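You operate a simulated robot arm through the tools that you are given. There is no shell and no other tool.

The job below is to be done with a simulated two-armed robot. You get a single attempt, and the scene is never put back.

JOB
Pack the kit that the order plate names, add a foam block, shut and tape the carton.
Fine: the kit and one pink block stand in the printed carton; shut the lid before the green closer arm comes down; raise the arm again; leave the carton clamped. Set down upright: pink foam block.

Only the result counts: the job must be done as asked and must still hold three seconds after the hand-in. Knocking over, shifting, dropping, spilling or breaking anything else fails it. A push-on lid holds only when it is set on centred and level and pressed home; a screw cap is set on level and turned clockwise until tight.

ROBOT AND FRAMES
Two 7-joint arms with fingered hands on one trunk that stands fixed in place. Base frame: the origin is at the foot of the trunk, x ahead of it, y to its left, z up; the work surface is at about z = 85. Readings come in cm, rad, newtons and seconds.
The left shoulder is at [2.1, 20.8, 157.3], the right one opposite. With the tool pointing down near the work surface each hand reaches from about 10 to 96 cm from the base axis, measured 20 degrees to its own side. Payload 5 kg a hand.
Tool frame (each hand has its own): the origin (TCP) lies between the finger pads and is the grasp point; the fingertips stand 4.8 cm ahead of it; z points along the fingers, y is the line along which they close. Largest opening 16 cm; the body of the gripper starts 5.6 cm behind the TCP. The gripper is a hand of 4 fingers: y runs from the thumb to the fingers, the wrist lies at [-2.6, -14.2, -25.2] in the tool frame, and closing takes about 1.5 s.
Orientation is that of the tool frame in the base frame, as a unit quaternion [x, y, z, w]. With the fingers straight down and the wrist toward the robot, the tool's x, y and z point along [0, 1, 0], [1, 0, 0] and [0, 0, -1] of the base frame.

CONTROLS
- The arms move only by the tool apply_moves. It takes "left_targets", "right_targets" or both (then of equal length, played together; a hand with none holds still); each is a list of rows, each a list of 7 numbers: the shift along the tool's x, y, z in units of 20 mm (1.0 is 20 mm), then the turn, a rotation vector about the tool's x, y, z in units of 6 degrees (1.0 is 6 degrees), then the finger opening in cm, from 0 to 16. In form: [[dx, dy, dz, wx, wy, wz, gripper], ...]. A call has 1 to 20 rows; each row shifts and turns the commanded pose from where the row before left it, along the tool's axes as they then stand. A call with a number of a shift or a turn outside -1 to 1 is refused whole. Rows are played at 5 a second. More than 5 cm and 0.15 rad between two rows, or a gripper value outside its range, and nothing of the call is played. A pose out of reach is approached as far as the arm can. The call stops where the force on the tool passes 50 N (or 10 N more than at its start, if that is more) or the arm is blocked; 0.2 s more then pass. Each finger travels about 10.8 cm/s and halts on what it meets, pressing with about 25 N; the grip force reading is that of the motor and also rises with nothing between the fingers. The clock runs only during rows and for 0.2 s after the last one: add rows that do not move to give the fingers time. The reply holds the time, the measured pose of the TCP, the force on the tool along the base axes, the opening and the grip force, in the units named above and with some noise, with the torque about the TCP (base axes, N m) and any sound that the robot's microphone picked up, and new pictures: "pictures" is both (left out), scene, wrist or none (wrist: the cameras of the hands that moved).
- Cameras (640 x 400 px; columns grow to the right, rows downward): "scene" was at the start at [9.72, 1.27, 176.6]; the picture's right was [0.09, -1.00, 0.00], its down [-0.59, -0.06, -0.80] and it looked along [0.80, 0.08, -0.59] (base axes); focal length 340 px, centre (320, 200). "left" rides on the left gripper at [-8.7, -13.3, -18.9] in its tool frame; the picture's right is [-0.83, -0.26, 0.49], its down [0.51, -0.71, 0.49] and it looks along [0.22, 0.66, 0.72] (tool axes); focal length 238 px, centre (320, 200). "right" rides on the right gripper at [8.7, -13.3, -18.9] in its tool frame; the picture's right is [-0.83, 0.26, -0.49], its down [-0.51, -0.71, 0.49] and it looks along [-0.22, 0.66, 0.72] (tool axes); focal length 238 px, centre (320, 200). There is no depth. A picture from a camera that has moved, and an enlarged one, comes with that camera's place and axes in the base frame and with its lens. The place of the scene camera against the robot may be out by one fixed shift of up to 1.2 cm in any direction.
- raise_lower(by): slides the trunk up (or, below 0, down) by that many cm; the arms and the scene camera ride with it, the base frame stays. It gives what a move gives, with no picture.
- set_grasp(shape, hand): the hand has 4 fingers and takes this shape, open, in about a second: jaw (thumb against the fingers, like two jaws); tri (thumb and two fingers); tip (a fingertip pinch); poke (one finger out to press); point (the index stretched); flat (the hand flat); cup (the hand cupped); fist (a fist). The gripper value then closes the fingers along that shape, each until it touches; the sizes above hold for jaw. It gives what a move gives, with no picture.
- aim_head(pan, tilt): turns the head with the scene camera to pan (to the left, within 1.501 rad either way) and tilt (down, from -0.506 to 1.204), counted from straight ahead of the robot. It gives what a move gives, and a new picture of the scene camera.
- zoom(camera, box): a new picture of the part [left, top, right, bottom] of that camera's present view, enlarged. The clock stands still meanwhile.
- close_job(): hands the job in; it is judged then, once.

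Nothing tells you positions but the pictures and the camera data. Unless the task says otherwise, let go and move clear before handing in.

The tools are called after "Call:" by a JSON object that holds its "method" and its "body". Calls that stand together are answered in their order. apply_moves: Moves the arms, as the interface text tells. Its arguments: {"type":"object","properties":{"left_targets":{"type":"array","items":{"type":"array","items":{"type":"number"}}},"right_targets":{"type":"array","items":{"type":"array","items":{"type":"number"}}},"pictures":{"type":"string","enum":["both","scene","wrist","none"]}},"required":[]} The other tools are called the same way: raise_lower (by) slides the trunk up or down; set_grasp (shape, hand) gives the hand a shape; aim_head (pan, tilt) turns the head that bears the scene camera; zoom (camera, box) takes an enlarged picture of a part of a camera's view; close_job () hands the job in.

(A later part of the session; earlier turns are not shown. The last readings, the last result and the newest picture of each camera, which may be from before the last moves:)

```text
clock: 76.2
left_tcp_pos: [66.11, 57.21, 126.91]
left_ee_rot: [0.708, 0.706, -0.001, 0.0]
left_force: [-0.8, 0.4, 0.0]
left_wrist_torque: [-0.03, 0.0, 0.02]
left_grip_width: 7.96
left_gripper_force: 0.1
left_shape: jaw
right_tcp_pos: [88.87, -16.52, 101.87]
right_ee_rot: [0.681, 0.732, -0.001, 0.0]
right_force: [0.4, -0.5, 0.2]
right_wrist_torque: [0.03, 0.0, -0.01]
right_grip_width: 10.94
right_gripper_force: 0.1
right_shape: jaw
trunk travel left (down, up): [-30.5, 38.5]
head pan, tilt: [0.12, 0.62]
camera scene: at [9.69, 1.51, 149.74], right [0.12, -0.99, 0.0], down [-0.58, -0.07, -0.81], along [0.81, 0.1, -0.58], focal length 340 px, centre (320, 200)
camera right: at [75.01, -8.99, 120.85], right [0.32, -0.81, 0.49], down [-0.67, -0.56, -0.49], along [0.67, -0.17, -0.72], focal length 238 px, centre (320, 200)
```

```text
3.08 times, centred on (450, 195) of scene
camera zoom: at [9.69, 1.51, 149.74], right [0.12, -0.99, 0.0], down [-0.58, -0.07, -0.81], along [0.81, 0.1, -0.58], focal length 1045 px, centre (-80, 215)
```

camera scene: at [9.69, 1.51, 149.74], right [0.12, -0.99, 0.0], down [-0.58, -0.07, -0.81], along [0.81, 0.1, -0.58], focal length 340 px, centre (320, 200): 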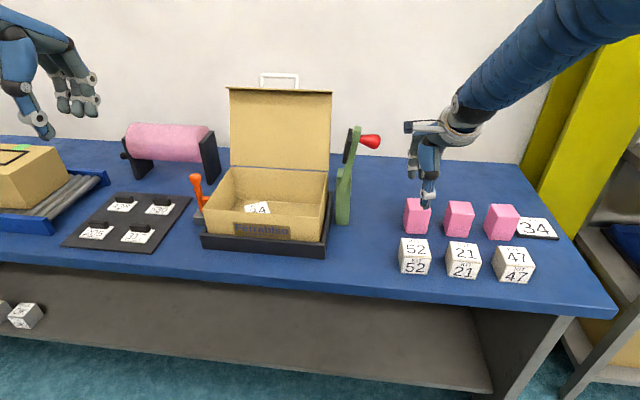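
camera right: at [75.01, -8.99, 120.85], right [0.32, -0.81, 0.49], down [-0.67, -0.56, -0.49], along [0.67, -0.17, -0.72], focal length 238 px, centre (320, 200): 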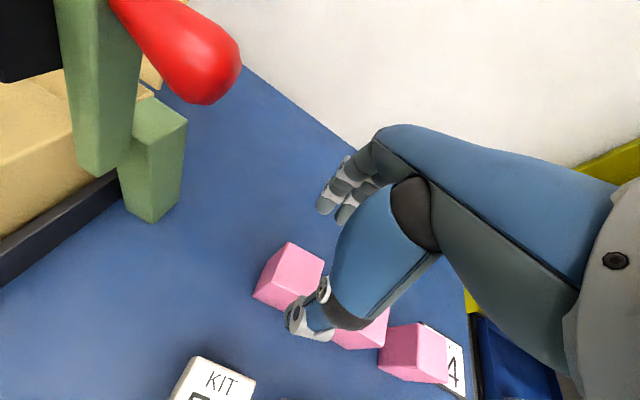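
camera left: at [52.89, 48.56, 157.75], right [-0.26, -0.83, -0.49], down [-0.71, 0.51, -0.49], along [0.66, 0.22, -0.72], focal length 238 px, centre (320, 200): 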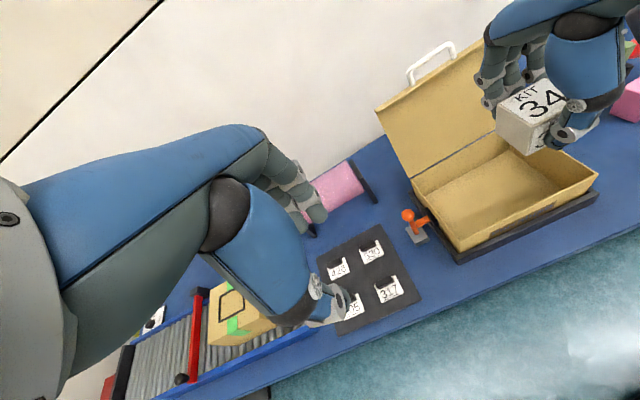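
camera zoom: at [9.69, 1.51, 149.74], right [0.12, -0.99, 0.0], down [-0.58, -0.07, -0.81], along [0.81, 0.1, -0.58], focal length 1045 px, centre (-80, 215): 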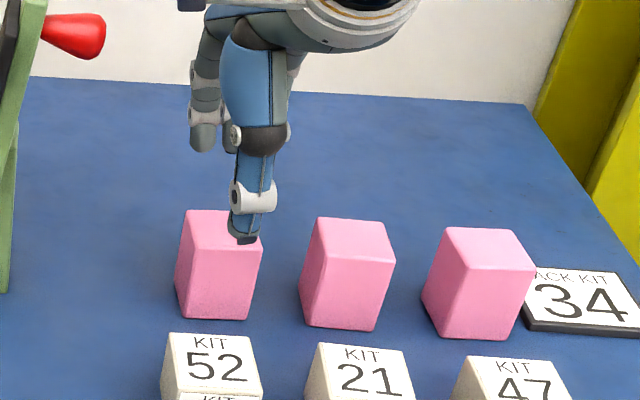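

Alignment looks good: the thumb will pass in front of the block and the fingers behind it. I'll descend the rest and close.

Call:
{"method": "apply_moves", "body": {"right_targets": [[0, 0, 0.9, 0, 0, 0, 11], [0, 0, 0.9, 0, 0, 0, 11], [0, 0, 0.9, 0, 0, 0, 11], [0, 0, 0.9, 0, 0, 0, 11], [0, 0, 0.9, 0, 0, 0, 11], [0, 0, 0.9, 0, 0, 0, 11], [0, 0, 0, 0, 0, 0, 11]], "pictures": "both"}}

Call:
{"method": "zoom", "body": {"camera": "right", "box": [180, 160, 420, 360]}}

Call:
{"method": "zoom", "body": {"camera": "scene", "box": [360, 130, 540, 260]}}

```text
clock: 77.8
left_tcp_pos: [66.07, 57.33, 126.75]
left_ee_rot: [0.707, 0.707, 0.0, 0.0]
left_force: [-0.3, 0.8, 0.8]
left_wrist_torque: [0.01, -0.04, 0.0]
left_grip_width: 7.97
left_gripper_force: 0.0
left_shape: jaw
right_tcp_pos: [88.89, -16.74, 91.04]
right_ee_rot: [0.681, 0.732, 0.0, 0.0]
right_force: [0.1, 0.4, 0.0]
right_wrist_torque: [-0.01, -0.02, 0.01]
right_grip_width: 10.95
right_gripper_force: 0.0
right_shape: jaw
trunk travel left (down, up): [-30.5, 38.5]
head pan, tilt: [0.12, 0.62]
camera scene: at [9.68, 1.52, 149.74], right [0.12, -0.99, 0.0], down [-0.58, -0.07, -0.81], along [0.81, 0.1, -0.58], focal length 340 px, centre (320, 200)
camera right: at [75.02, -9.0, 109.95], right [0.32, -0.81, 0.49], down [-0.67, -0.56, -0.49], along [0.67, -0.17, -0.72], focal length 238 px, centre (320, 200)
```

scene: 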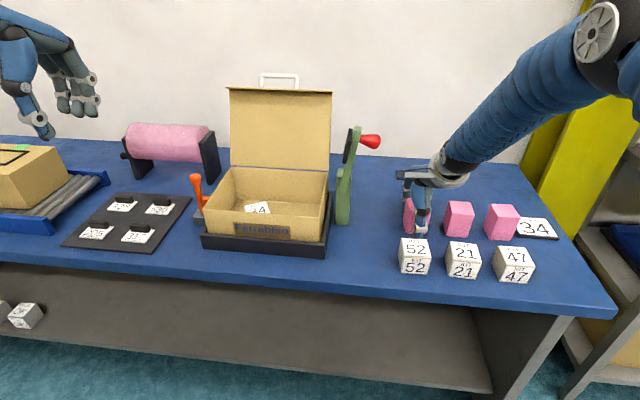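
right: 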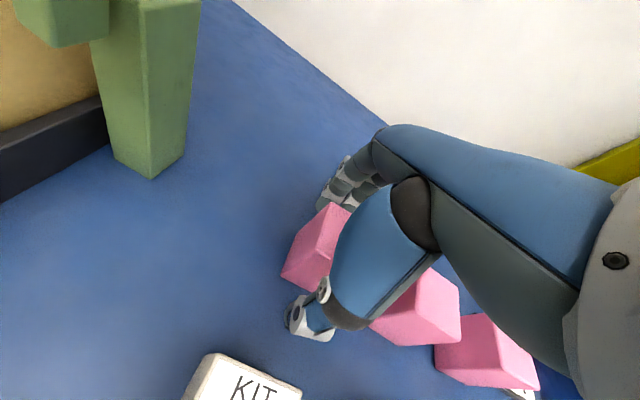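

```text
2.00 times, centred on (300, 260) of right
camera zoom: at [75.02, -9.0, 109.95], right [0.32, -0.81, 0.49], down [-0.67, -0.56, -0.49], along [0.67, -0.17, -0.72], focal length 477 px, centre (360, 80)
```

zoom: 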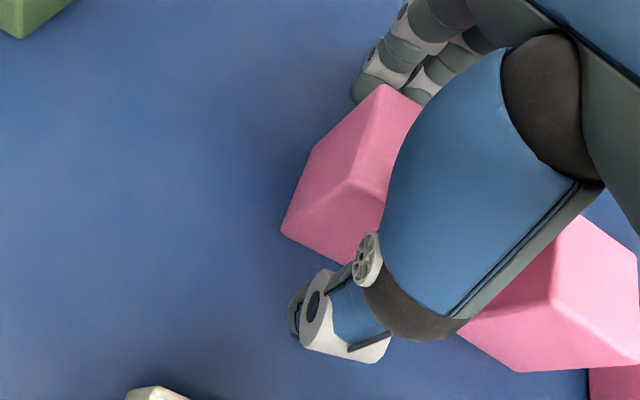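

```text
3.08 times, centred on (450, 195) of scene
camera zoom: at [9.68, 1.52, 149.74], right [0.12, -0.99, 0.0], down [-0.58, -0.07, -0.81], along [0.81, 0.1, -0.58], focal length 1045 px, centre (-80, 215)
```

zoom: 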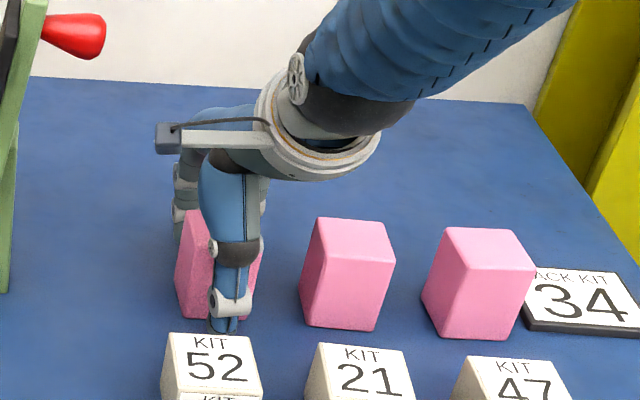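

Positioned well, so I'll close on the foam block.

Call:
{"method": "apply_moves", "body": {"right_targets": [[0, 0, 0, 0, 0, 0, 9], [0, 0, 0, 0, 0, 0, 7.5], [0, 0, 0, 0, 0, 0, 6], [0, 0, 0, 0, 0, 0, 5], [0, 0, 0, 0, 0, 0, 5], [0, 0, 0, 0, 0, 0, 5], [0, 0, 0, 0, 0, 0, 5]], "pictures": "wrist"}}

Call:
{"method": "zoom", "body": {"camera": "right", "box": [180, 160, 420, 360]}}

Call:
{"method": "zoom", "body": {"camera": "scene", "box": [360, 130, 540, 260]}}

```text
clock: 79.4
left_tcp_pos: [66.02, 57.27, 126.76]
left_ee_rot: [0.707, 0.707, 0.001, 0.0]
left_force: [0.2, -1.3, 0.4]
left_wrist_torque: [0.02, 0.02, 0.02]
left_grip_width: 7.95
left_gripper_force: 0.0
left_shape: jaw
right_tcp_pos: [88.95, -16.6, 90.89]
right_ee_rot: [0.681, 0.733, 0.0, 0.0]
right_force: [0.3, -0.1, -0.3]
right_wrist_torque: [0.02, -0.02, 0.01]
right_grip_width: 5.41
right_gripper_force: 25.2
right_shape: jaw
trunk travel left (down, up): [-30.5, 38.5]
head pan, tilt: [0.12, 0.62]
camera right: at [75.06, -9.0, 109.91], right [0.32, -0.81, 0.49], down [-0.67, -0.56, -0.49], along [0.67, -0.17, -0.72], focal length 238 px, centre (320, 200)
```

right: 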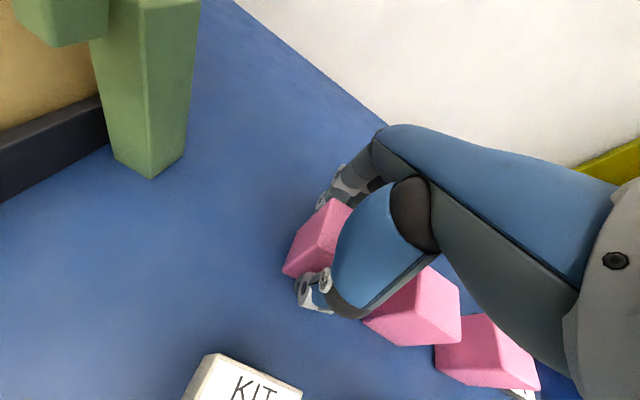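

```text
2.00 times, centred on (300, 260) of right
camera zoom: at [75.06, -9.0, 109.91], right [0.32, -0.81, 0.49], down [-0.67, -0.56, -0.49], along [0.67, -0.17, -0.72], focal length 477 px, centre (360, 80)
```

zoom: 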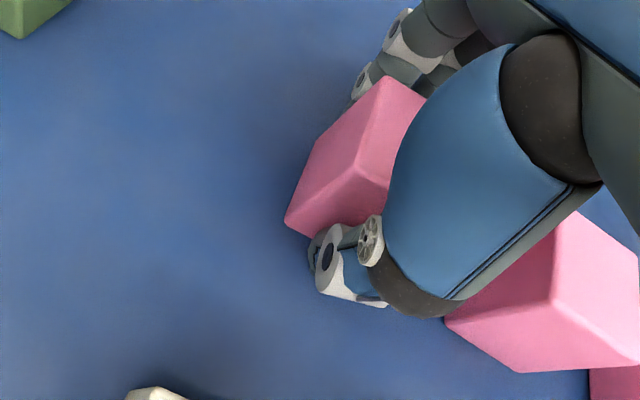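

```text
3.08 times, centred on (450, 195) of scene
camera zoom: at [9.74, 1.51, 149.74], right [0.12, -0.99, 0.0], down [-0.58, -0.07, -0.81], along [0.81, 0.1, -0.58], focal length 1045 px, centre (-80, 215)
```

zoom: 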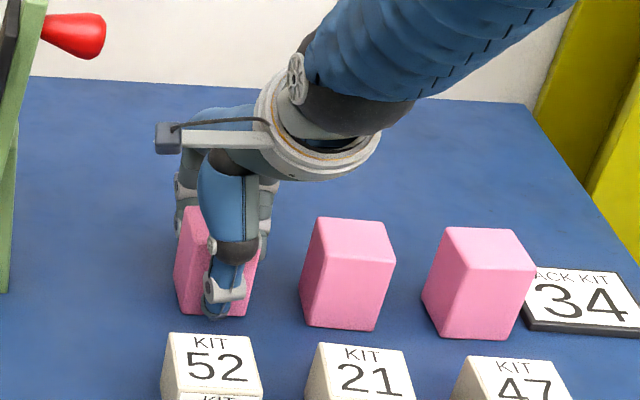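

The block is held at 5.4 cm. I'll lift it straight up and then draw it back toward me, clear of the closer arm.

Call:
{"method": "apply_moves", "body": {"right_targets": [[0, 0, -0.5, 0, 0, 0, 5], [0, 0, -0.8, 0, 0, 0, 5], [0, 0, -1, 0, 0, 0, 5], [0, 0, -1, 0, 0, 0, 5], [0, 0, -1, 0, 0, 0, 5], [0, 0, -1, 0, 0, 0, 5], [0, 0, -1, 0, 0, 0, 5], [0, 0, -1, 0, 0, 0, 5], [0, 0, -1, 0, 0, 0, 5], [0, 0, -1, 0, 0, 0, 5], [0, 0, -1, 0, 0, 0, 5], [0, 0, -1, 0, 0, 0, 5], [0, -0.5, -1, 0, 0, 0, 5], [0, -0.8, -1, 0, 0, 0, 5], [0, -1, -1, 0, 0, 0, 5], [0, -1, -1, 0, 0, 0, 5], [0, -1, -1, 0, 0, 0, 5], [0, -1, 0, 0, 0, 0, 5], [0, -1, 0, 0, 0, 0, 5], [0, 0, 0, 0, 0, 0, 5]], "pictures": "both"}}

```text
clock: 83.6
left_tcp_pos: [66.16, 57.25, 126.62]
left_ee_rot: [0.707, 0.707, 0.0, -0.001]
left_force: [0.6, -0.2, -1.2]
left_wrist_torque: [-0.02, 0.05, -0.03]
left_grip_width: 7.94
left_gripper_force: 0.1
left_shape: jaw
right_tcp_pos: [76.32, -17.57, 123.57]
right_ee_rot: [0.681, 0.733, 0.0, 0.0]
right_force: [0.3, -0.6, -0.4]
right_wrist_torque: [0.01, 0.07, 0.0]
right_grip_width: 5.4
right_gripper_force: 25.0
right_shape: jaw
trunk travel left (down, up): [-30.5, 38.5]
head pan, tilt: [0.12, 0.62]
camera scene: at [9.82, 1.51, 149.73], right [0.12, -0.99, 0.0], down [-0.58, -0.07, -0.81], along [0.81, 0.1, -0.58], focal length 340 px, centre (320, 200)
camera right: at [62.48, -9.96, 142.49], right [0.32, -0.81, 0.49], down [-0.67, -0.56, -0.49], along [0.67, -0.17, -0.72], focal length 238 px, centre (320, 200)
```

scene: 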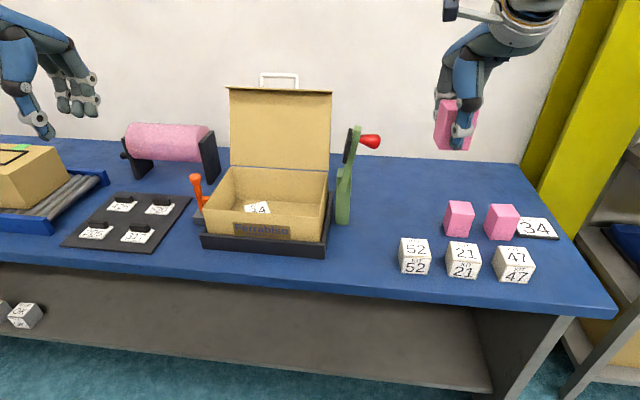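
right: 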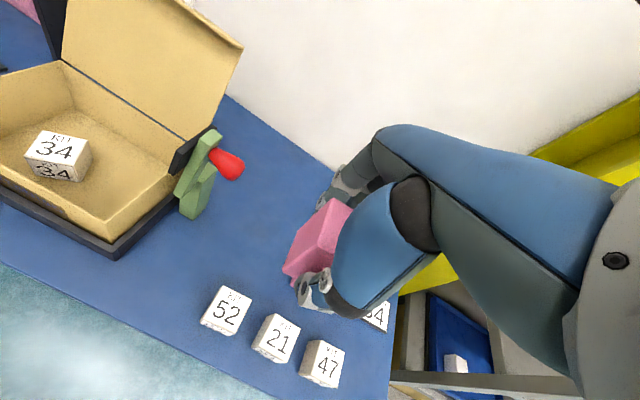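

Call:
{"method": "apply_moves", "body": {"right_targets": [[1, 0.075, 0, 0, 0, 0, 5], [1, 0.075, 0, 0, 0, 0, 5], [1, 0.075, 0, 0, 0, 0, 5], [1, 0.075, 0, 0, 0, 0, 5], [1, 0.075, 0, 0, 0, 0, 5], [1, 0.075, 0, 0, 0, 0, 5], [1, 0.075, 0, 0, 0, 0, 5], [1, 0.075, 0, 0, 0, 0, 5], [1, 0.075, 0, 0, 0, 0, 5], [1, 0.075, 0, 0, 0, 0, 5], [1, 0.075, 0, 0, 0, 0, 5], [1, 0.075, 0, 0, 0, 0, 5], [1, 0.075, 0, 0, 0, 0, 5], [1, 0.075, 0, 0, 0, 0, 5], [1, 0.075, 0, 0, 0, 0, 5], [1, 0.075, 0, 0, 0, 0, 5], [1, 0.075, 0, 0, 0, -0.8, 5], [1, 0.075, 0, 0, 0, -1, 5], [0, 0, 0, 0, 0, 0, 5]], "pictures": "both"}}

```text
clock: 87.6
left_tcp_pos: [66.05, 57.2, 126.71]
left_ee_rot: [0.707, 0.707, -0.001, 0.0]
left_force: [-0.8, 0.2, -0.4]
left_wrist_torque: [0.03, -0.02, -0.02]
left_grip_width: 7.97
left_gripper_force: 0.0
left_shape: jaw
right_tcp_pos: [76.23, 18.36, 123.63]
right_ee_rot: [0.608, 0.794, 0.0, 0.0]
right_force: [-0.8, -0.9, -0.2]
right_wrist_torque: [0.01, -0.03, -0.02]
right_grip_width: 5.39
right_gripper_force: 24.9
right_shape: jaw
trunk travel left (down, up): [-30.5, 38.5]
head pan, tilt: [0.12, 0.62]
camera scene: at [9.7, 1.5, 149.74], right [0.12, -0.99, 0.0], down [-0.58, -0.07, -0.81], along [0.81, 0.1, -0.58], focal length 340 px, centre (320, 200)
camera right: at [61.12, 23.43, 142.57], right [0.47, -0.74, 0.49], down [-0.55, -0.67, -0.49], along [0.69, -0.04, -0.72], focal length 238 px, centre (320, 200)
```

scene: 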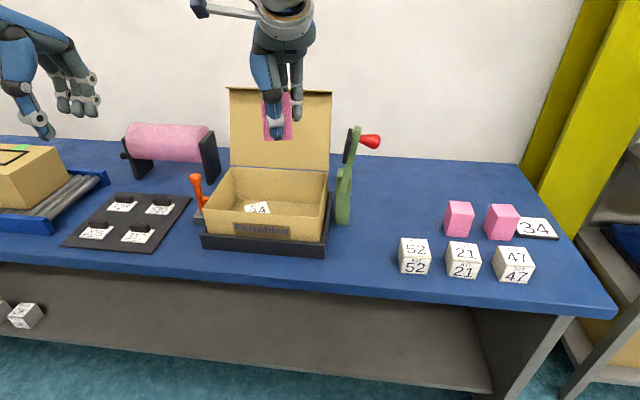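
right: 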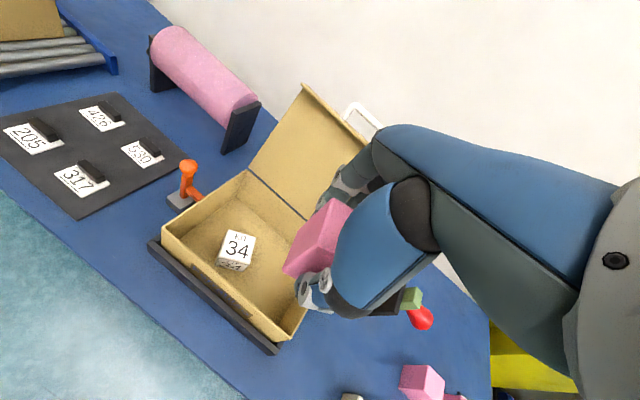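

The block is in front of the carton's right half, with the hand yawed about 15°. I'll move forward over the carton and descend to just below the rim.

Call:
{"method": "apply_moves", "body": {"right_targets": [[-0.16, 0.75, 0, 0, 0, 0, 5], [-0.16, 0.75, 0, 0, 0, 0, 5], [-0.16, 0.75, 0, 0, 0, 0, 5], [-0.16, 0.75, 0, 0, 0, 0, 5], [-0.16, 0.75, 0, 0, 0, 0, 5], [-0.16, 0.75, 0, 0, 0, 0, 5], [0, 0, 0.8, 0, 0, 0, 5], [0, 0, 0.8, 0, 0, 0, 5], [0, 0, 0.8, 0, 0, 0, 5], [0, 0, 0.8, 0, 0, 0, 5], [0, 0, 0.8, 0, 0, 0, 5], [0, 0, 0.8, 0, 0, 0, 5], [0, 0, 0.8, 0, 0, 0, 5], [0, 0, 0.8, 0, 0, 0, 5], [0, 0, 0.8, 0, 0, 0, 5], [0, 0, 0.8, 0, 0, 0, 5], [0, 0, 0, 0, 0, 0, 5]], "pictures": "both"}}

Call:
{"method": "zoom", "body": {"camera": "right", "box": [130, 130, 430, 390]}}

Call:
{"method": "zoom", "body": {"camera": "scene", "box": [180, 80, 400, 260]}}

```text
clock: 91.2
left_tcp_pos: [66.04, 57.31, 126.77]
left_ee_rot: [0.707, 0.707, 0.001, 0.0]
left_force: [-0.1, 0.2, 0.4]
left_wrist_torque: [0.02, -0.05, 0.01]
left_grip_width: 7.96
left_gripper_force: 0.0
left_shape: jaw
right_tcp_pos: [85.53, 18.92, 107.72]
right_ee_rot: [0.609, 0.793, 0.0, 0.0]
right_force: [0.2, -0.1, 0.5]
right_wrist_torque: [-0.02, 0.01, 0.02]
right_grip_width: 5.38
right_gripper_force: 24.7
right_shape: jaw
trunk travel left (down, up): [-30.5, 38.5]
head pan, tilt: [0.12, 0.62]
camera scene: at [9.7, 1.52, 149.74], right [0.12, -0.99, 0.0], down [-0.58, -0.07, -0.81], along [0.81, 0.1, -0.58], focal length 340 px, centre (320, 200)
camera right: at [70.31, 23.88, 126.59], right [0.47, -0.74, 0.49], down [-0.55, -0.67, -0.49], along [0.69, -0.04, -0.72], focal length 238 px, centre (320, 200)
```

scene: 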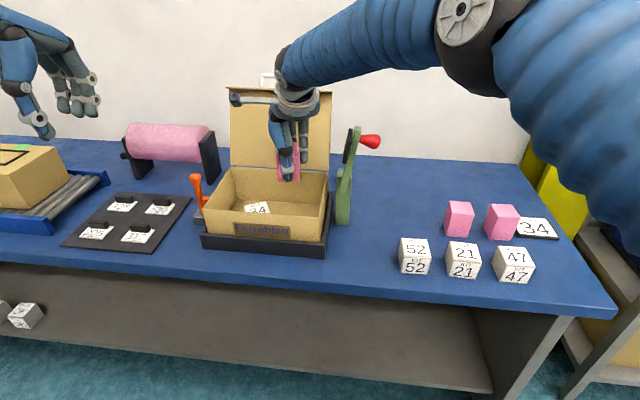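
right: 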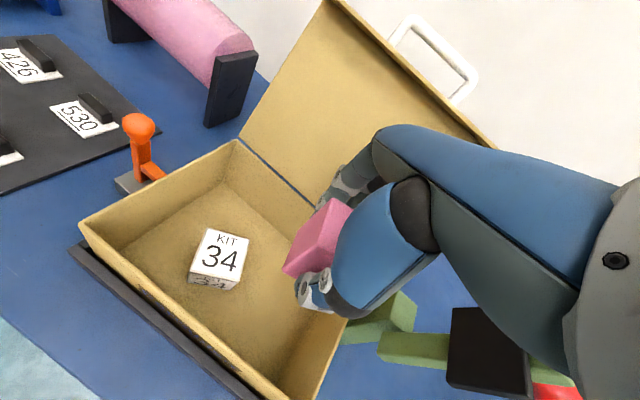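

```text
1.54 times, centred on (280, 260) of right
camera zoom: at [70.31, 23.88, 126.59], right [0.47, -0.74, 0.49], down [-0.55, -0.67, -0.49], along [0.69, -0.04, -0.72], focal length 367 px, centre (382, 108)
```

zoom: 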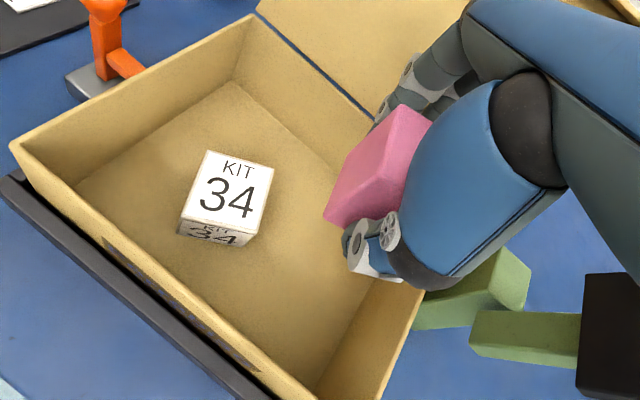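

```text
2.22 times, centred on (290, 170) of scene
camera zoom: at [9.7, 1.52, 149.74], right [0.12, -0.99, 0.0], down [-0.58, -0.07, -0.81], along [0.81, 0.1, -0.58], focal length 754 px, centre (387, 267)
```

zoom: 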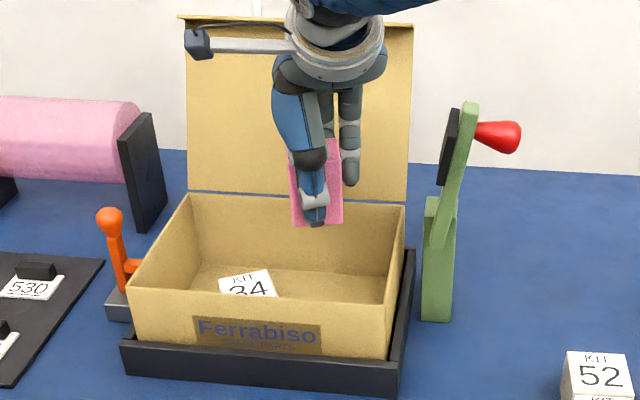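

Call:
{"method": "apply_moves", "body": {"right_targets": [[0, 0, 0.8, 0, 0, 0, 5], [0, 0, 0.8, 0, 0, 0, 5], [0, 0, 0.8, 0, 0, 0, 5], [0, 0, 0.8, 0, 0, 0, 5], [0, 0, 0.8, 0, 0, 0, 5], [0, 0, 0.8, 0, 0, 0, 5], [0, 0, 0.8, 0, 0, 0, 5], [0, 0, 0, 0, 0, 0, 5]], "pictures": "both"}}

Call:
{"method": "zoom", "body": {"camera": "right", "box": [130, 130, 430, 390]}}

Call:
{"method": "zoom", "body": {"camera": "scene", "box": [180, 80, 400, 260]}}

```text
clock: 93.0
left_tcp_pos: [66.09, 57.24, 126.85]
left_ee_rot: [0.707, 0.707, 0.0, 0.0]
left_force: [-0.2, -0.1, 0.0]
left_wrist_torque: [-0.02, -0.01, 0.0]
left_grip_width: 7.97
left_gripper_force: 0.0
left_shape: jaw
right_tcp_pos: [85.36, 19.12, 96.55]
right_ee_rot: [0.609, 0.793, 0.0, -0.001]
right_force: [-0.5, -0.2, -0.7]
right_wrist_torque: [0.0, -0.05, 0.03]
right_grip_width: 5.41
right_gripper_force: 24.5
right_shape: jaw
trunk travel left (down, up): [-30.5, 38.5]
head pan, tilt: [0.12, 0.62]
camera scene: at [9.7, 1.52, 149.74], right [0.12, -0.99, 0.0], down [-0.58, -0.07, -0.81], along [0.81, 0.1, -0.58], focal length 340 px, centre (320, 200)
camera right: at [70.32, 23.93, 115.35], right [0.47, -0.74, 0.49], down [-0.55, -0.67, -0.49], along [0.69, -0.04, -0.72], focal length 238 px, centre (320, 200)
```

scene: 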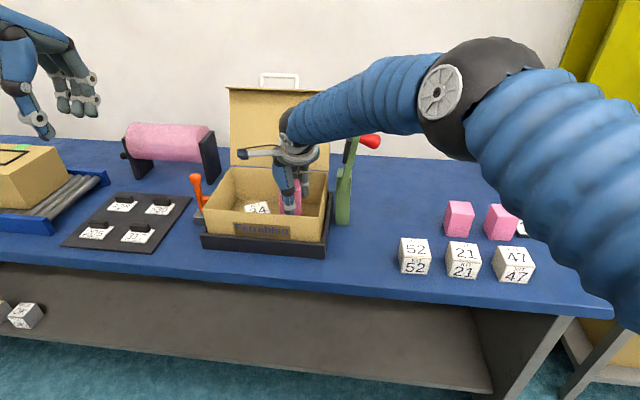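
right: 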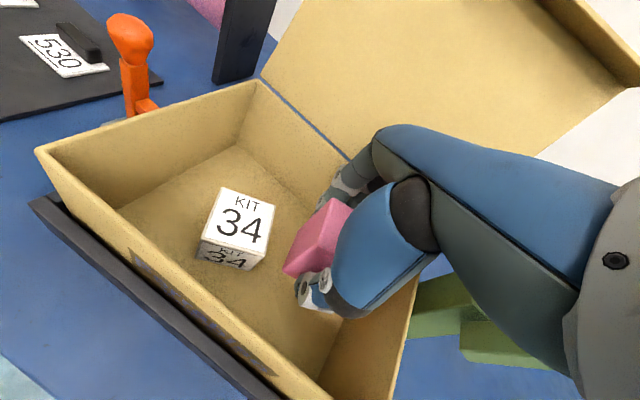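

```text
1.54 times, centred on (280, 260) of right
camera zoom: at [70.32, 23.93, 115.35], right [0.47, -0.74, 0.49], down [-0.55, -0.67, -0.49], along [0.69, -0.04, -0.72], focal length 367 px, centre (382, 108)
```

zoom: 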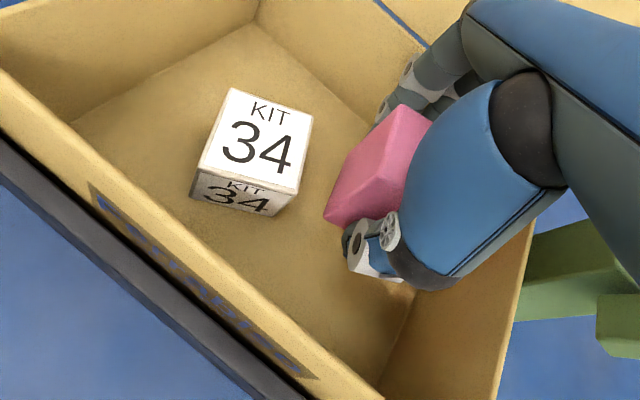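

```text
2.22 times, centred on (290, 170) of scene
camera zoom: at [9.7, 1.52, 149.74], right [0.12, -0.99, 0.0], down [-0.58, -0.07, -0.81], along [0.81, 0.1, -0.58], focal length 754 px, centre (387, 267)
```

zoom: 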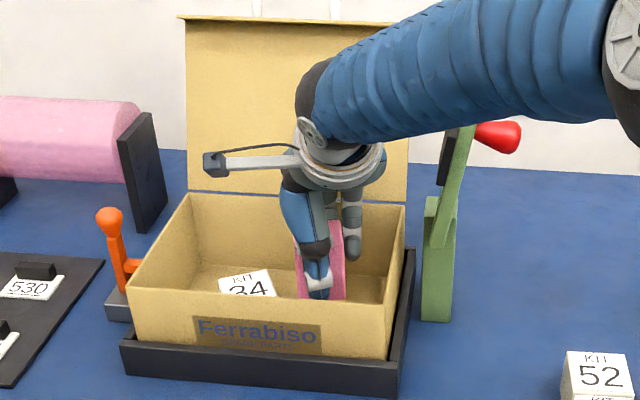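

Clearances look good. I'll lower slowly to the floor.

Call:
{"method": "apply_moves", "body": {"right_targets": [[0, 0, 0.5, 0, 0, 0, 5], [0, 0, 0.5, 0, 0, 0, 5], [0, 0, 0.5, 0, 0, 0, 5], [0, 0, 0.4, 0, 0, 0, 5], [0, 0, 0, 0, 0, 0, 5]], "pictures": "none"}}

Call:
{"method": "apply_moves", "body": {"right_targets": [[0, 0, 0.12, 0, 0, 0, 5], [0, 0, 0, 0, 0, 0, 5]], "pictures": "none"}}

Call:
{"method": "apply_moves", "body": {"right_targets": [[0, 0, 0.12, 0, 0, 0, 5], [0, 0, 0, 0, 0, 0, 5]], "pictures": "none"}}

Call:
{"method": "apply_moves", "body": {"right_targets": [[0, 0, 0.1, 0, 0, 0, 5], [0, 0, 0, 0, 0, 0, 5]], "pictures": "wrist"}}

```text
clock: 94.2
left_tcp_pos: [66.11, 57.23, 126.76]
left_ee_rot: [0.707, 0.707, 0.0, 0.0]
left_force: [-0.8, 0.5, 0.0]
left_wrist_torque: [-0.02, -0.01, -0.02]
left_grip_width: 7.95
left_gripper_force: 0.1
left_shape: jaw
right_tcp_pos: [85.46, 19.06, 92.55]
right_ee_rot: [0.609, 0.793, -0.001, 0.0]
right_force: [-0.3, -0.7, -0.6]
right_wrist_torque: [0.0, -0.02, -0.04]
right_grip_width: 5.43
right_gripper_force: 24.6
right_shape: jaw
trunk travel left (down, up): [-30.5, 38.5]
head pan, tilt: [0.12, 0.62]
```

```text
clock: 94.8
left_tcp_pos: [66.19, 57.33, 126.76]
left_ee_rot: [0.706, 0.708, 0.0, 0.0]
left_force: [-0.4, -0.8, -0.3]
left_wrist_torque: [-0.01, -0.01, -0.02]
left_grip_width: 7.97
left_gripper_force: 0.0
left_shape: jaw
right_tcp_pos: [85.49, 19.15, 92.49]
right_ee_rot: [0.608, 0.794, 0.0, 0.0]
right_force: [-1.2, -0.4, -0.6]
right_wrist_torque: [-0.01, 0.01, 0.0]
right_grip_width: 5.38
right_gripper_force: 25.9
right_shape: jaw
trunk travel left (down, up): [-30.5, 38.5]
head pan, tilt: [0.12, 0.62]
```

```text
clock: 95.4
left_tcp_pos: [66.08, 57.34, 126.69]
left_ee_rot: [0.707, 0.707, 0.0, 0.0]
left_force: [0.5, 0.0, -0.2]
left_wrist_torque: [0.01, 0.06, 0.02]
left_grip_width: 7.98
left_gripper_force: 0.1
left_shape: jaw
right_tcp_pos: [85.32, 19.15, 92.2]
right_ee_rot: [0.609, 0.793, 0.0, 0.0]
right_force: [0.0, 0.0, 0.0]
right_wrist_torque: [0.0, 0.0, -0.02]
right_grip_width: 5.37
right_gripper_force: 25.5
right_shape: jaw
trunk travel left (down, up): [-30.5, 38.5]
head pan, tilt: [0.12, 0.62]
```

```text
clock: 96.0
left_tcp_pos: [66.08, 57.33, 126.78]
left_ee_rot: [0.707, 0.707, 0.0, 0.001]
left_force: [0.2, -0.3, -0.1]
left_wrist_torque: [-0.01, -0.02, 0.01]
left_grip_width: 8.0
left_gripper_force: 0.1
left_shape: jaw
right_tcp_pos: [85.39, 19.17, 92.06]
right_ee_rot: [0.609, 0.794, 0.0, 0.0]
right_force: [0.2, 0.5, 0.5]
right_wrist_torque: [0.01, 0.01, 0.0]
right_grip_width: 5.39
right_gripper_force: 25.1
right_shape: jaw
trunk travel left (down, up): [-30.5, 38.5]
head pan, tilt: [0.12, 0.62]
camera right: at [70.36, 23.98, 110.91], right [0.47, -0.74, 0.49], down [-0.55, -0.67, -0.49], along [0.69, -0.04, -0.72], focal length 238 px, centre (320, 200)
```

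right: 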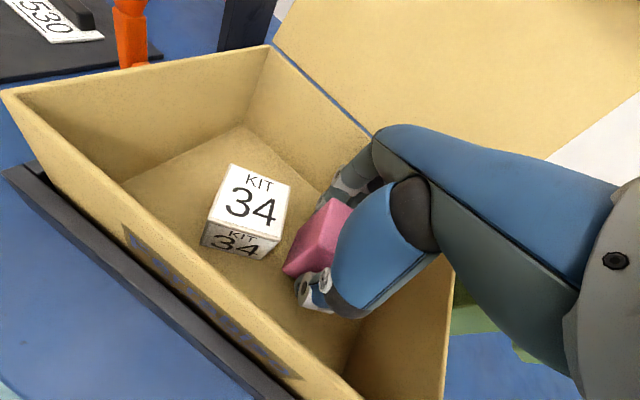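

Call:
{"method": "apply_moves", "body": {"right_targets": [[0, 0, 0.1, 0, 0, 0, 5], [0, 0, 0, 0, 0, 0, 5]], "pictures": "none"}}

Call:
{"method": "apply_moves", "body": {"right_targets": [[0, 0, 0.1, 0, 0, 0, 5], [0, 0, 0, 0, 0, 0, 5]], "pictures": "none"}}

Call:
{"method": "apply_moves", "body": {"right_targets": [[0, 0, 0.1, 0, 0, 0, 5], [0, 0, 0, 0, 0, 0, 5]], "pictures": "none"}}

```text
clock: 96.6
left_tcp_pos: [66.17, 57.3, 126.8]
left_ee_rot: [0.708, 0.706, 0.0, 0.0]
left_force: [0.3, 0.2, -0.3]
left_wrist_torque: [0.01, 0.03, -0.04]
left_grip_width: 7.96
left_gripper_force: 0.0
left_shape: jaw
right_tcp_pos: [85.35, 19.06, 91.83]
right_ee_rot: [0.609, 0.793, 0.0, 0.0]
right_force: [-0.4, -0.1, -0.2]
right_wrist_torque: [0.02, -0.03, 0.0]
right_grip_width: 5.39
right_gripper_force: 24.9
right_shape: jaw
trunk travel left (down, up): [-30.5, 38.5]
head pan, tilt: [0.12, 0.62]
```

```text
clock: 97.2
left_tcp_pos: [66.19, 57.18, 126.78]
left_ee_rot: [0.707, 0.707, 0.001, 0.0]
left_force: [0.3, -0.6, 0.5]
left_wrist_torque: [0.03, 0.01, 0.0]
left_grip_width: 7.97
left_gripper_force: 0.1
left_shape: jaw
right_tcp_pos: [85.48, 19.08, 91.58]
right_ee_rot: [0.609, 0.793, 0.0, 0.001]
right_force: [-0.2, 0.5, 0.1]
right_wrist_torque: [-0.01, -0.02, 0.02]
right_grip_width: 5.39
right_gripper_force: 25.0
right_shape: jaw
trunk travel left (down, up): [-30.5, 38.5]
head pan, tilt: [0.12, 0.62]
```

```text
clock: 97.8
left_tcp_pos: [66.08, 57.28, 126.73]
left_ee_rot: [0.707, 0.707, 0.0, 0.0]
left_force: [0.1, 0.5, 0.3]
left_wrist_torque: [0.02, 0.02, -0.02]
left_grip_width: 7.96
left_gripper_force: 0.0
left_shape: jaw
right_tcp_pos: [85.42, 19.14, 91.4]
right_ee_rot: [0.608, 0.794, 0.0, 0.001]
right_force: [-1.2, 0.2, 7.1]
right_wrist_torque: [0.01, -0.11, 0.01]
right_grip_width: 5.42
right_gripper_force: 24.7
right_shape: jaw
trunk travel left (down, up): [-30.5, 38.5]
head pan, tilt: [0.12, 0.62]
```

The block is touching the floor. I'll release gently.

Call:
{"method": "apply_moves", "body": {"right_targets": [[0, 0, -0.05, 0, 0, 0, 5.7], [0, 0, 0, 0, 0, 0, 6.2], [0, 0, 0, 0, 0, 0, 7], [0, 0, 0, 0, 0, 0, 7.8], [0, 0, 0, 0, 0, 0, 7.8]], "pictures": "wrist"}}

Call:
{"method": "zoom", "body": {"camera": "right", "box": [180, 140, 420, 360]}}

Call:
{"method": "zoom", "body": {"camera": "scene", "box": [180, 80, 400, 260]}}

```text
clock: 99.0
left_tcp_pos: [66.11, 57.39, 126.79]
left_ee_rot: [0.707, 0.707, -0.001, -0.001]
left_force: [0.8, -0.5, -0.3]
left_wrist_torque: [0.03, 0.03, -0.01]
left_grip_width: 8.01
left_gripper_force: 0.1
left_shape: jaw
right_tcp_pos: [85.39, 19.17, 91.42]
right_ee_rot: [0.608, 0.794, 0.0, -0.001]
right_force: [-6.4, -1.3, -2.7]
right_wrist_torque: [0.03, 0.09, -0.14]
right_grip_width: 7.66
right_gripper_force: 0.1
right_shape: jaw
trunk travel left (down, up): [-30.5, 38.5]
head pan, tilt: [0.12, 0.62]
camera right: at [70.28, 23.98, 110.37], right [0.47, -0.74, 0.49], down [-0.55, -0.67, -0.49], along [0.69, -0.04, -0.72], focal length 238 px, centre (320, 200)
```

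right: 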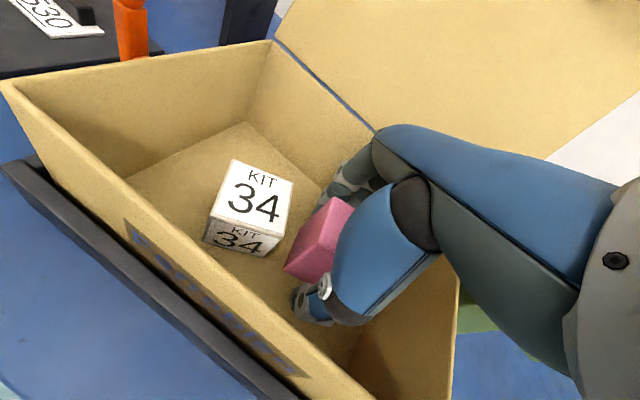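

```text
1.82 times, centred on (300, 250) of right
camera zoom: at [70.28, 23.98, 110.37], right [0.47, -0.74, 0.49], down [-0.55, -0.67, -0.49], along [0.69, -0.04, -0.72], focal length 433 px, centre (356, 109)
```

zoom: 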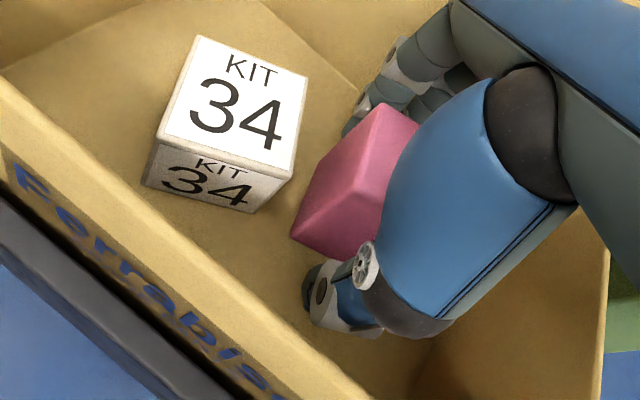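

```text
2.22 times, centred on (290, 170) of scene
camera zoom: at [9.69, 1.53, 149.74], right [0.12, -0.99, 0.0], down [-0.58, -0.07, -0.81], along [0.81, 0.1, -0.58], focal length 754 px, centre (387, 267)
```

zoom: 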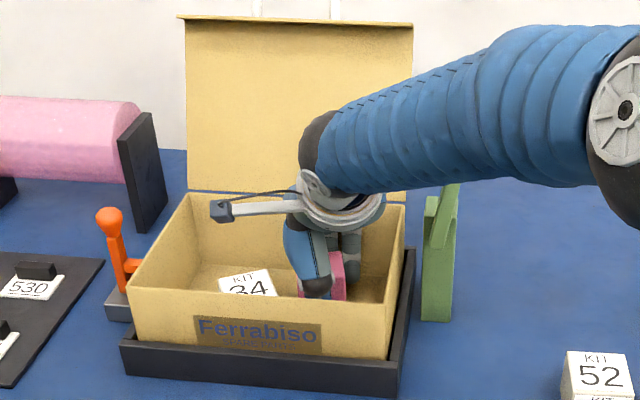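

The opened fingers are lightly touching the back wall (6 N). I'll narrow slightly and lift straight up.

Call:
{"method": "apply_moves", "body": {"right_targets": [[0, 0, 0, 0, 0, 0, 7.2], [0, 0, -0.1, 0, 0, 0, 7.1], [0, 0, -0.2, 0, 0, 0, 7.1], [0, 0, -0.3, 0, 0, 0, 7.1]], "pictures": "wrist"}}

Call:
{"method": "zoom", "body": {"camera": "right", "box": [180, 140, 420, 360]}}

```text
clock: 100.0
left_tcp_pos: [66.06, 57.27, 126.76]
left_ee_rot: [0.708, 0.706, 0.0, 0.001]
left_force: [1.2, -0.7, -0.5]
left_wrist_torque: [0.02, -0.01, -0.01]
left_grip_width: 7.97
left_gripper_force: 0.1
left_shape: jaw
right_tcp_pos: [85.42, 19.03, 92.75]
right_ee_rot: [0.609, 0.793, 0.0, 0.0]
right_force: [-2.1, -0.1, 0.7]
right_wrist_torque: [0.0, -0.03, 0.02]
right_grip_width: 7.13
right_gripper_force: 0.1
right_shape: jaw
trunk travel left (down, up): [-30.5, 38.5]
head pan, tilt: [0.12, 0.62]
camera right: at [70.37, 23.9, 111.62], right [0.47, -0.74, 0.49], down [-0.55, -0.67, -0.49], along [0.69, -0.04, -0.72], focal length 238 px, centre (320, 200)
```

right: 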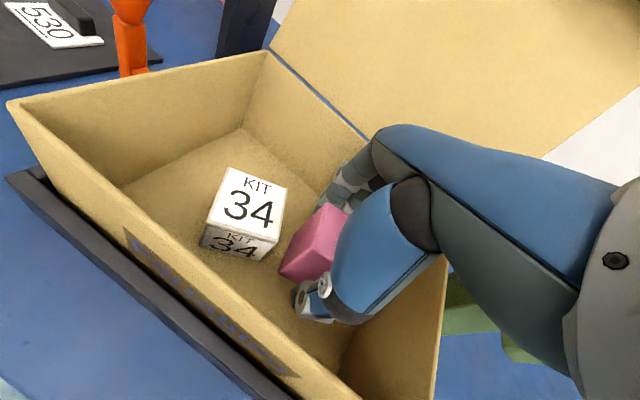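

```text
1.82 times, centred on (300, 250) of right
camera zoom: at [70.37, 23.9, 111.62], right [0.47, -0.74, 0.49], down [-0.55, -0.67, -0.49], along [0.69, -0.04, -0.72], focal length 433 px, centre (356, 109)
```

zoom: 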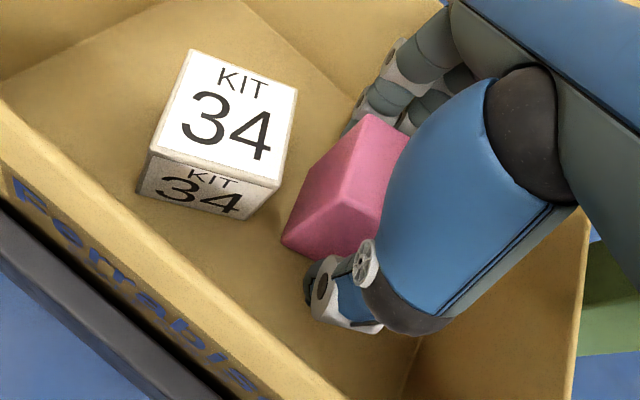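

The block stays on the floor. I'll continue raising the hand clear.

Call:
{"method": "apply_moves", "body": {"right_targets": [[0, 0, -0.4, 0, 0, 0, 7.1], [0, 0, -0.6, 0, 0, 0, 7.1], [0, 0, -0.8, 0, 0, 0, 7.1], [0, 0, -1, 0, 0, 0, 7.1], [0, 0, -1, 0, 0, 0, 7.1], [0, 0, -1, 0, 0, 0, 7.1], [0, 0, -1, 0, 0, 0, 7.1], [0, 0, -1, 0, 0, 0, 7.1], [0, 0, -1, 0, 0, 0, 7.1], [0, 0, -1, 0, 0, 0, 7.1], [0, 0, -1, 0, 0, 0, 7.1], [0, 0, -1, 0, 0, 0, 7.1], [0, 0, -1, 0, 0, 0, 7.1], [0, 0, -1, 0, 0, 0, 7.1], [0, 0, -1, 0, 0, 0, 7.1]], "pictures": "both"}}

Call:
{"method": "zoom", "body": {"camera": "right", "box": [130, 150, 430, 400]}}

Call:
{"method": "zoom", "body": {"camera": "scene", "box": [180, 80, 400, 260]}}

```text
clock: 103.2
left_tcp_pos: [66.09, 57.29, 126.8]
left_ee_rot: [0.707, 0.707, 0.0, 0.0]
left_force: [-0.9, -0.7, 0.4]
left_wrist_torque: [0.01, -0.05, -0.03]
left_grip_width: 7.97
left_gripper_force: 0.1
left_shape: jaw
right_tcp_pos: [85.24, 19.01, 120.26]
right_ee_rot: [0.609, 0.794, -0.001, 0.001]
right_force: [-0.7, 0.4, -0.6]
right_wrist_torque: [0.01, -0.02, -0.05]
right_grip_width: 7.14
right_gripper_force: 0.0
right_shape: jaw
trunk travel left (down, up): [-30.5, 38.5]
head pan, tilt: [0.12, 0.62]
camera scene: at [9.67, 1.51, 149.74], right [0.12, -0.99, 0.0], down [-0.58, -0.07, -0.81], along [0.81, 0.1, -0.58], focal length 340 px, centre (320, 200)
camera right: at [70.19, 23.87, 139.21], right [0.47, -0.74, 0.49], down [-0.55, -0.67, -0.49], along [0.69, -0.04, -0.72], focal length 238 px, centre (320, 200)
```

scene: 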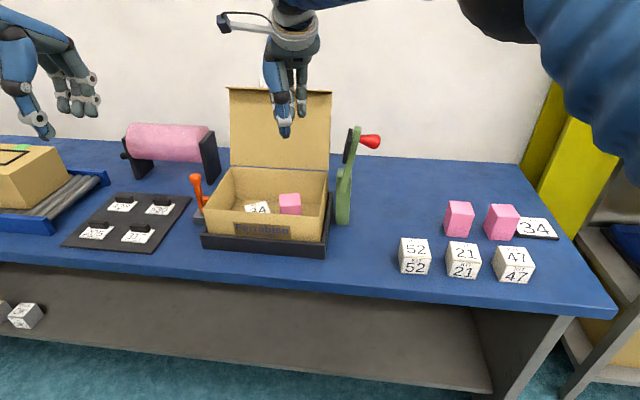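
right: 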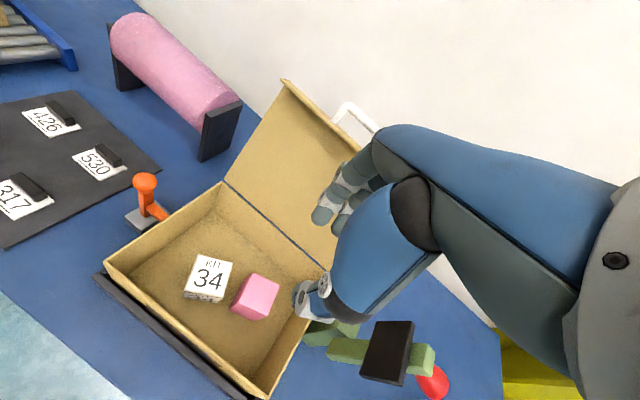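

```text
1.60 times, centred on (280, 275) of right
camera zoom: at [70.19, 23.87, 139.21], right [0.47, -0.74, 0.49], down [-0.55, -0.67, -0.49], along [0.69, -0.04, -0.72], focal length 381 px, centre (384, 80)
```

zoom: 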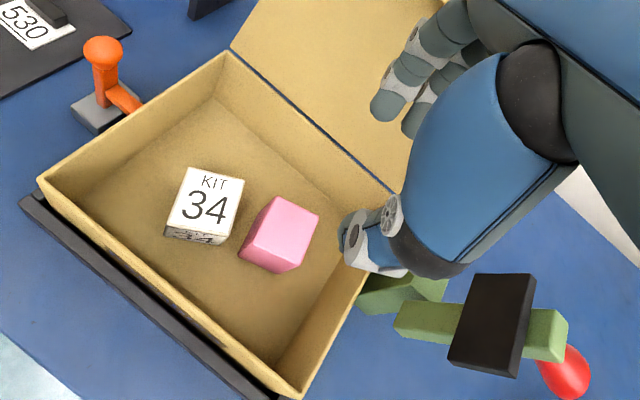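

```text
2.22 times, centred on (290, 170) of scene
camera zoom: at [9.67, 1.51, 149.74], right [0.12, -0.99, 0.0], down [-0.58, -0.07, -0.81], along [0.81, 0.1, -0.58], focal length 754 px, centre (387, 267)
```

zoom: 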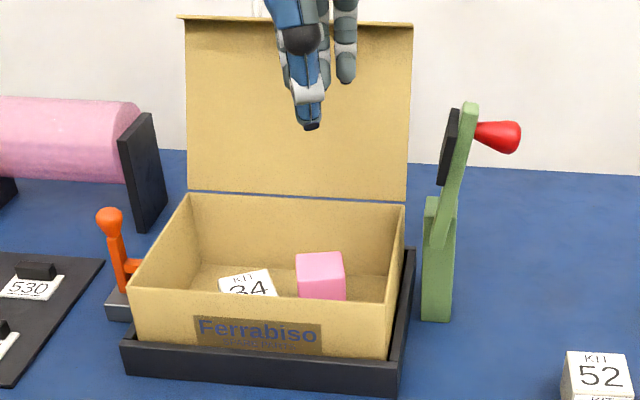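

Kit 34 and the pink block both stand upright in the carton. Next I'll take the right hand out to the right, then raise the trunk back so the left hand can re-grip the lid handle.

Call:
{"method": "apply_moves", "body": {"right_targets": [[-0.21, -0.87, -0.1, 0, 0, 0, 7], [-0.21, -0.87, -0.1, 0, 0, 0, 7], [-0.21, -0.87, 0, 0, 0, 0, 7], [-0.21, -0.87, 0, 0, 0, 0, 7], [-0.21, -0.87, 0, 0, 0, 0, 7], [-0.21, -0.87, 0, 0, 0, 0, 7], [-0.21, -0.87, 0, 0, 0, 0, 7], [0, 0, 0, 0, 0, 0.83, 7], [0, 0, 0, 0, 0, 0.83, 7], [0, 0, 0, 0, 0, 0.83, 7], [-1, 0, 0, 0, 0, 0, 7], [-1, 0, 0, 0, 0, 0, 7], [-1, 0, 0, 0, 0, 0, 7], [-1, 0, 0, 0, 0, 0, 7], [-1, 0, 0, 0, 0, 0, 7], [-1, 0, 0, 0, 0, 0, 7], [-1, 0, 0, 0, 0, 0, 7], [-1, 0, 0, 0, 0, 0, 7], [-1, 0, 0, 0, 0, 0, 7], [-1, 0, 0, 0, 0, 0, 7]], "pictures": "none"}}

Call:
{"method": "raise_lower", "body": {"by": 12}}

Call:
{"method": "apply_moves", "body": {"left_targets": [[-1, 0.5, -0.3, 0, 0, 0, 8], [-1, 0.5, -0.3, 0, 0, 0, 8], [-1, 0.5, 0, 0, 0, 0, 8], [-1, 0.5, 0, 0, 0, 0, 8], [-1, 0.5, 0, 0, 0, 0, 8], [-1, 0.5, 0, 0, 0, 0, 8], [-1, 0.5, 0, 0, 0, 0, 8], [-1, 0.5, 0, 0, 0, 0, 8], [-1, 0.5, 0, 0, 0, 0, 8], [-1, 0.5, 0, 0, 0, 0, 8], [-1, 0.5, 0, 0, 0, 0, 8], [-1, 0.5, 0, 0, 0, 0, 8], [-1, 0.5, 0, 0, 0, 0, 8], [-1, 0.5, 0, 0, 0, 0, 8], [-1, 0.5, 0, 0, 0, 0, 8]], "right_targets": [[-1, 0, 0, 0, 0, 0, 7], [-1, 0, 0, 0, 0, 0, 7], [-1, 0, 0, 0, 0, 0, 7], [-1, 0, 0, 0, 0, 0, 7], [-1, 0, 0, 0, 0, 0, 7], [-1, 0, 0, 0, 0, 0, 7], [-1, 0, 0, 0, 0, 0, 7], [-1, 0, 0, 0, 0, 0, 7], [-1, 0, 0, 0, 0, 0, 7], [-1, 0, 0, 0, 0, 0, 7], [0, 0, 0, 0, 0, 0, 7], [0, 0, 0, 0, 0, 0, 7], [0, 0, 0, 0, 0, 0, 7], [0, 0, 0, 0, 0, 0, 7], [0, 0, 0, 0, 0, 0, 7]], "pictures": "both"}}

```text
clock: 107.4
left_tcp_pos: [66.1, 57.14, 126.94]
left_ee_rot: [0.707, 0.707, 0.0, 0.001]
left_force: [0.0, -1.6, 0.2]
left_wrist_torque: [0.04, 0.03, 0.02]
left_grip_width: 7.98
left_gripper_force: 0.1
left_shape: jaw
right_tcp_pos: [74.53, -7.09, 120.81]
right_ee_rot: [0.706, 0.708, 0.001, 0.0]
right_force: [0.4, -0.5, 0.2]
right_wrist_torque: [0.05, 0.0, -0.01]
right_grip_width: 7.03
right_gripper_force: 0.0
right_shape: jaw
trunk travel left (down, up): [-30.5, 38.5]
head pan, tilt: [0.12, 0.62]
```

```text
clock: 108.9
left_tcp_pos: [66.09, 57.24, 138.64]
left_ee_rot: [0.708, 0.707, 0.0, -0.002]
left_force: [0.6, -0.7, -0.5]
left_wrist_torque: [-0.01, 0.0, -0.01]
left_grip_width: 7.97
left_gripper_force: 0.0
left_shape: jaw
right_tcp_pos: [74.41, -6.99, 132.59]
right_ee_rot: [0.707, 0.707, -0.001, 0.0]
right_force: [0.4, 0.8, 0.1]
right_wrist_torque: [0.0, -0.01, -0.01]
right_grip_width: 7.03
right_gripper_force: 0.0
right_shape: jaw
trunk travel left (down, up): [-42.5, 26.5]
head pan, tilt: [0.12, 0.62]
```

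```text
clock: 112.1
left_tcp_pos: [81.2, 27.08, 140.04]
left_ee_rot: [0.707, 0.707, 0.0, -0.001]
left_force: [0.3, -0.7, -0.4]
left_wrist_torque: [0.05, 0.04, 0.01]
left_grip_width: 7.98
left_gripper_force: 0.2
left_shape: jaw
right_tcp_pos: [74.43, -27.12, 132.72]
right_ee_rot: [0.707, 0.708, 0.0, -0.001]
right_force: [-0.1, -1.6, -1.2]
right_wrist_torque: [0.1, 0.02, 0.02]
right_grip_width: 7.02
right_gripper_force: 0.1
right_shape: jaw
trunk travel left (down, up): [-42.5, 26.5]
head pan, tilt: [0.12, 0.62]
camera scene: at [9.82, 1.32, 161.73], right [0.12, -0.99, 0.0], down [-0.58, -0.07, -0.81], along [0.81, 0.1, -0.58], focal length 340 px, centre (320, 200)
camera right: at [61.21, -18.57, 151.57], right [0.26, -0.83, 0.49], down [-0.71, -0.51, -0.49], along [0.66, -0.22, -0.72], focal length 238 px, centre (320, 200)
camera left: at [68.04, 18.36, 158.97], right [-0.26, -0.83, -0.49], down [-0.71, 0.51, -0.49], along [0.65, 0.22, -0.72], focal length 238 px, centre (320, 200)
```

scene: 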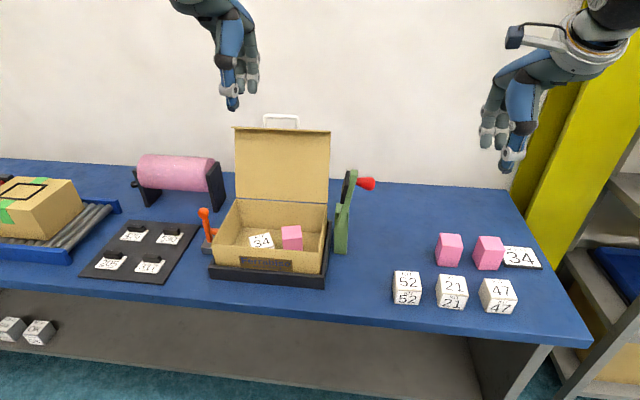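
right: 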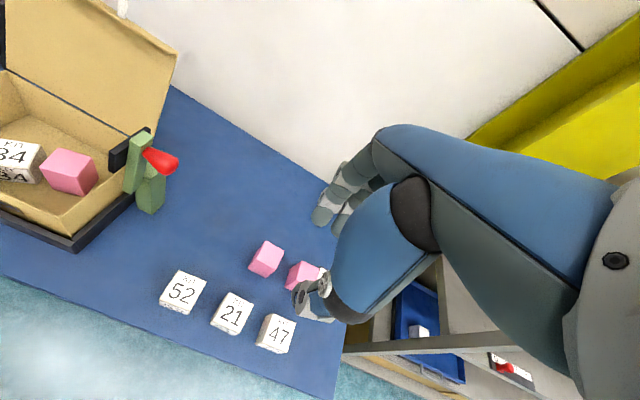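
left: 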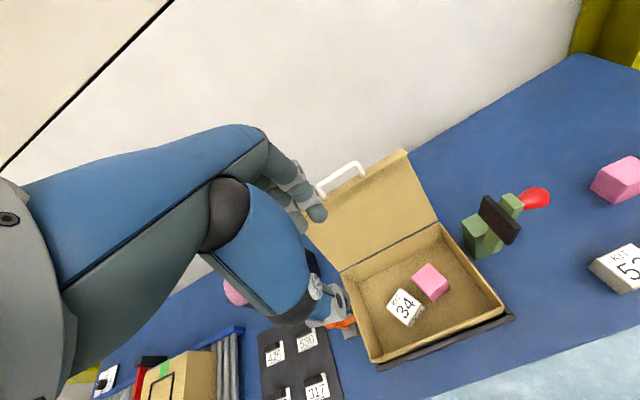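

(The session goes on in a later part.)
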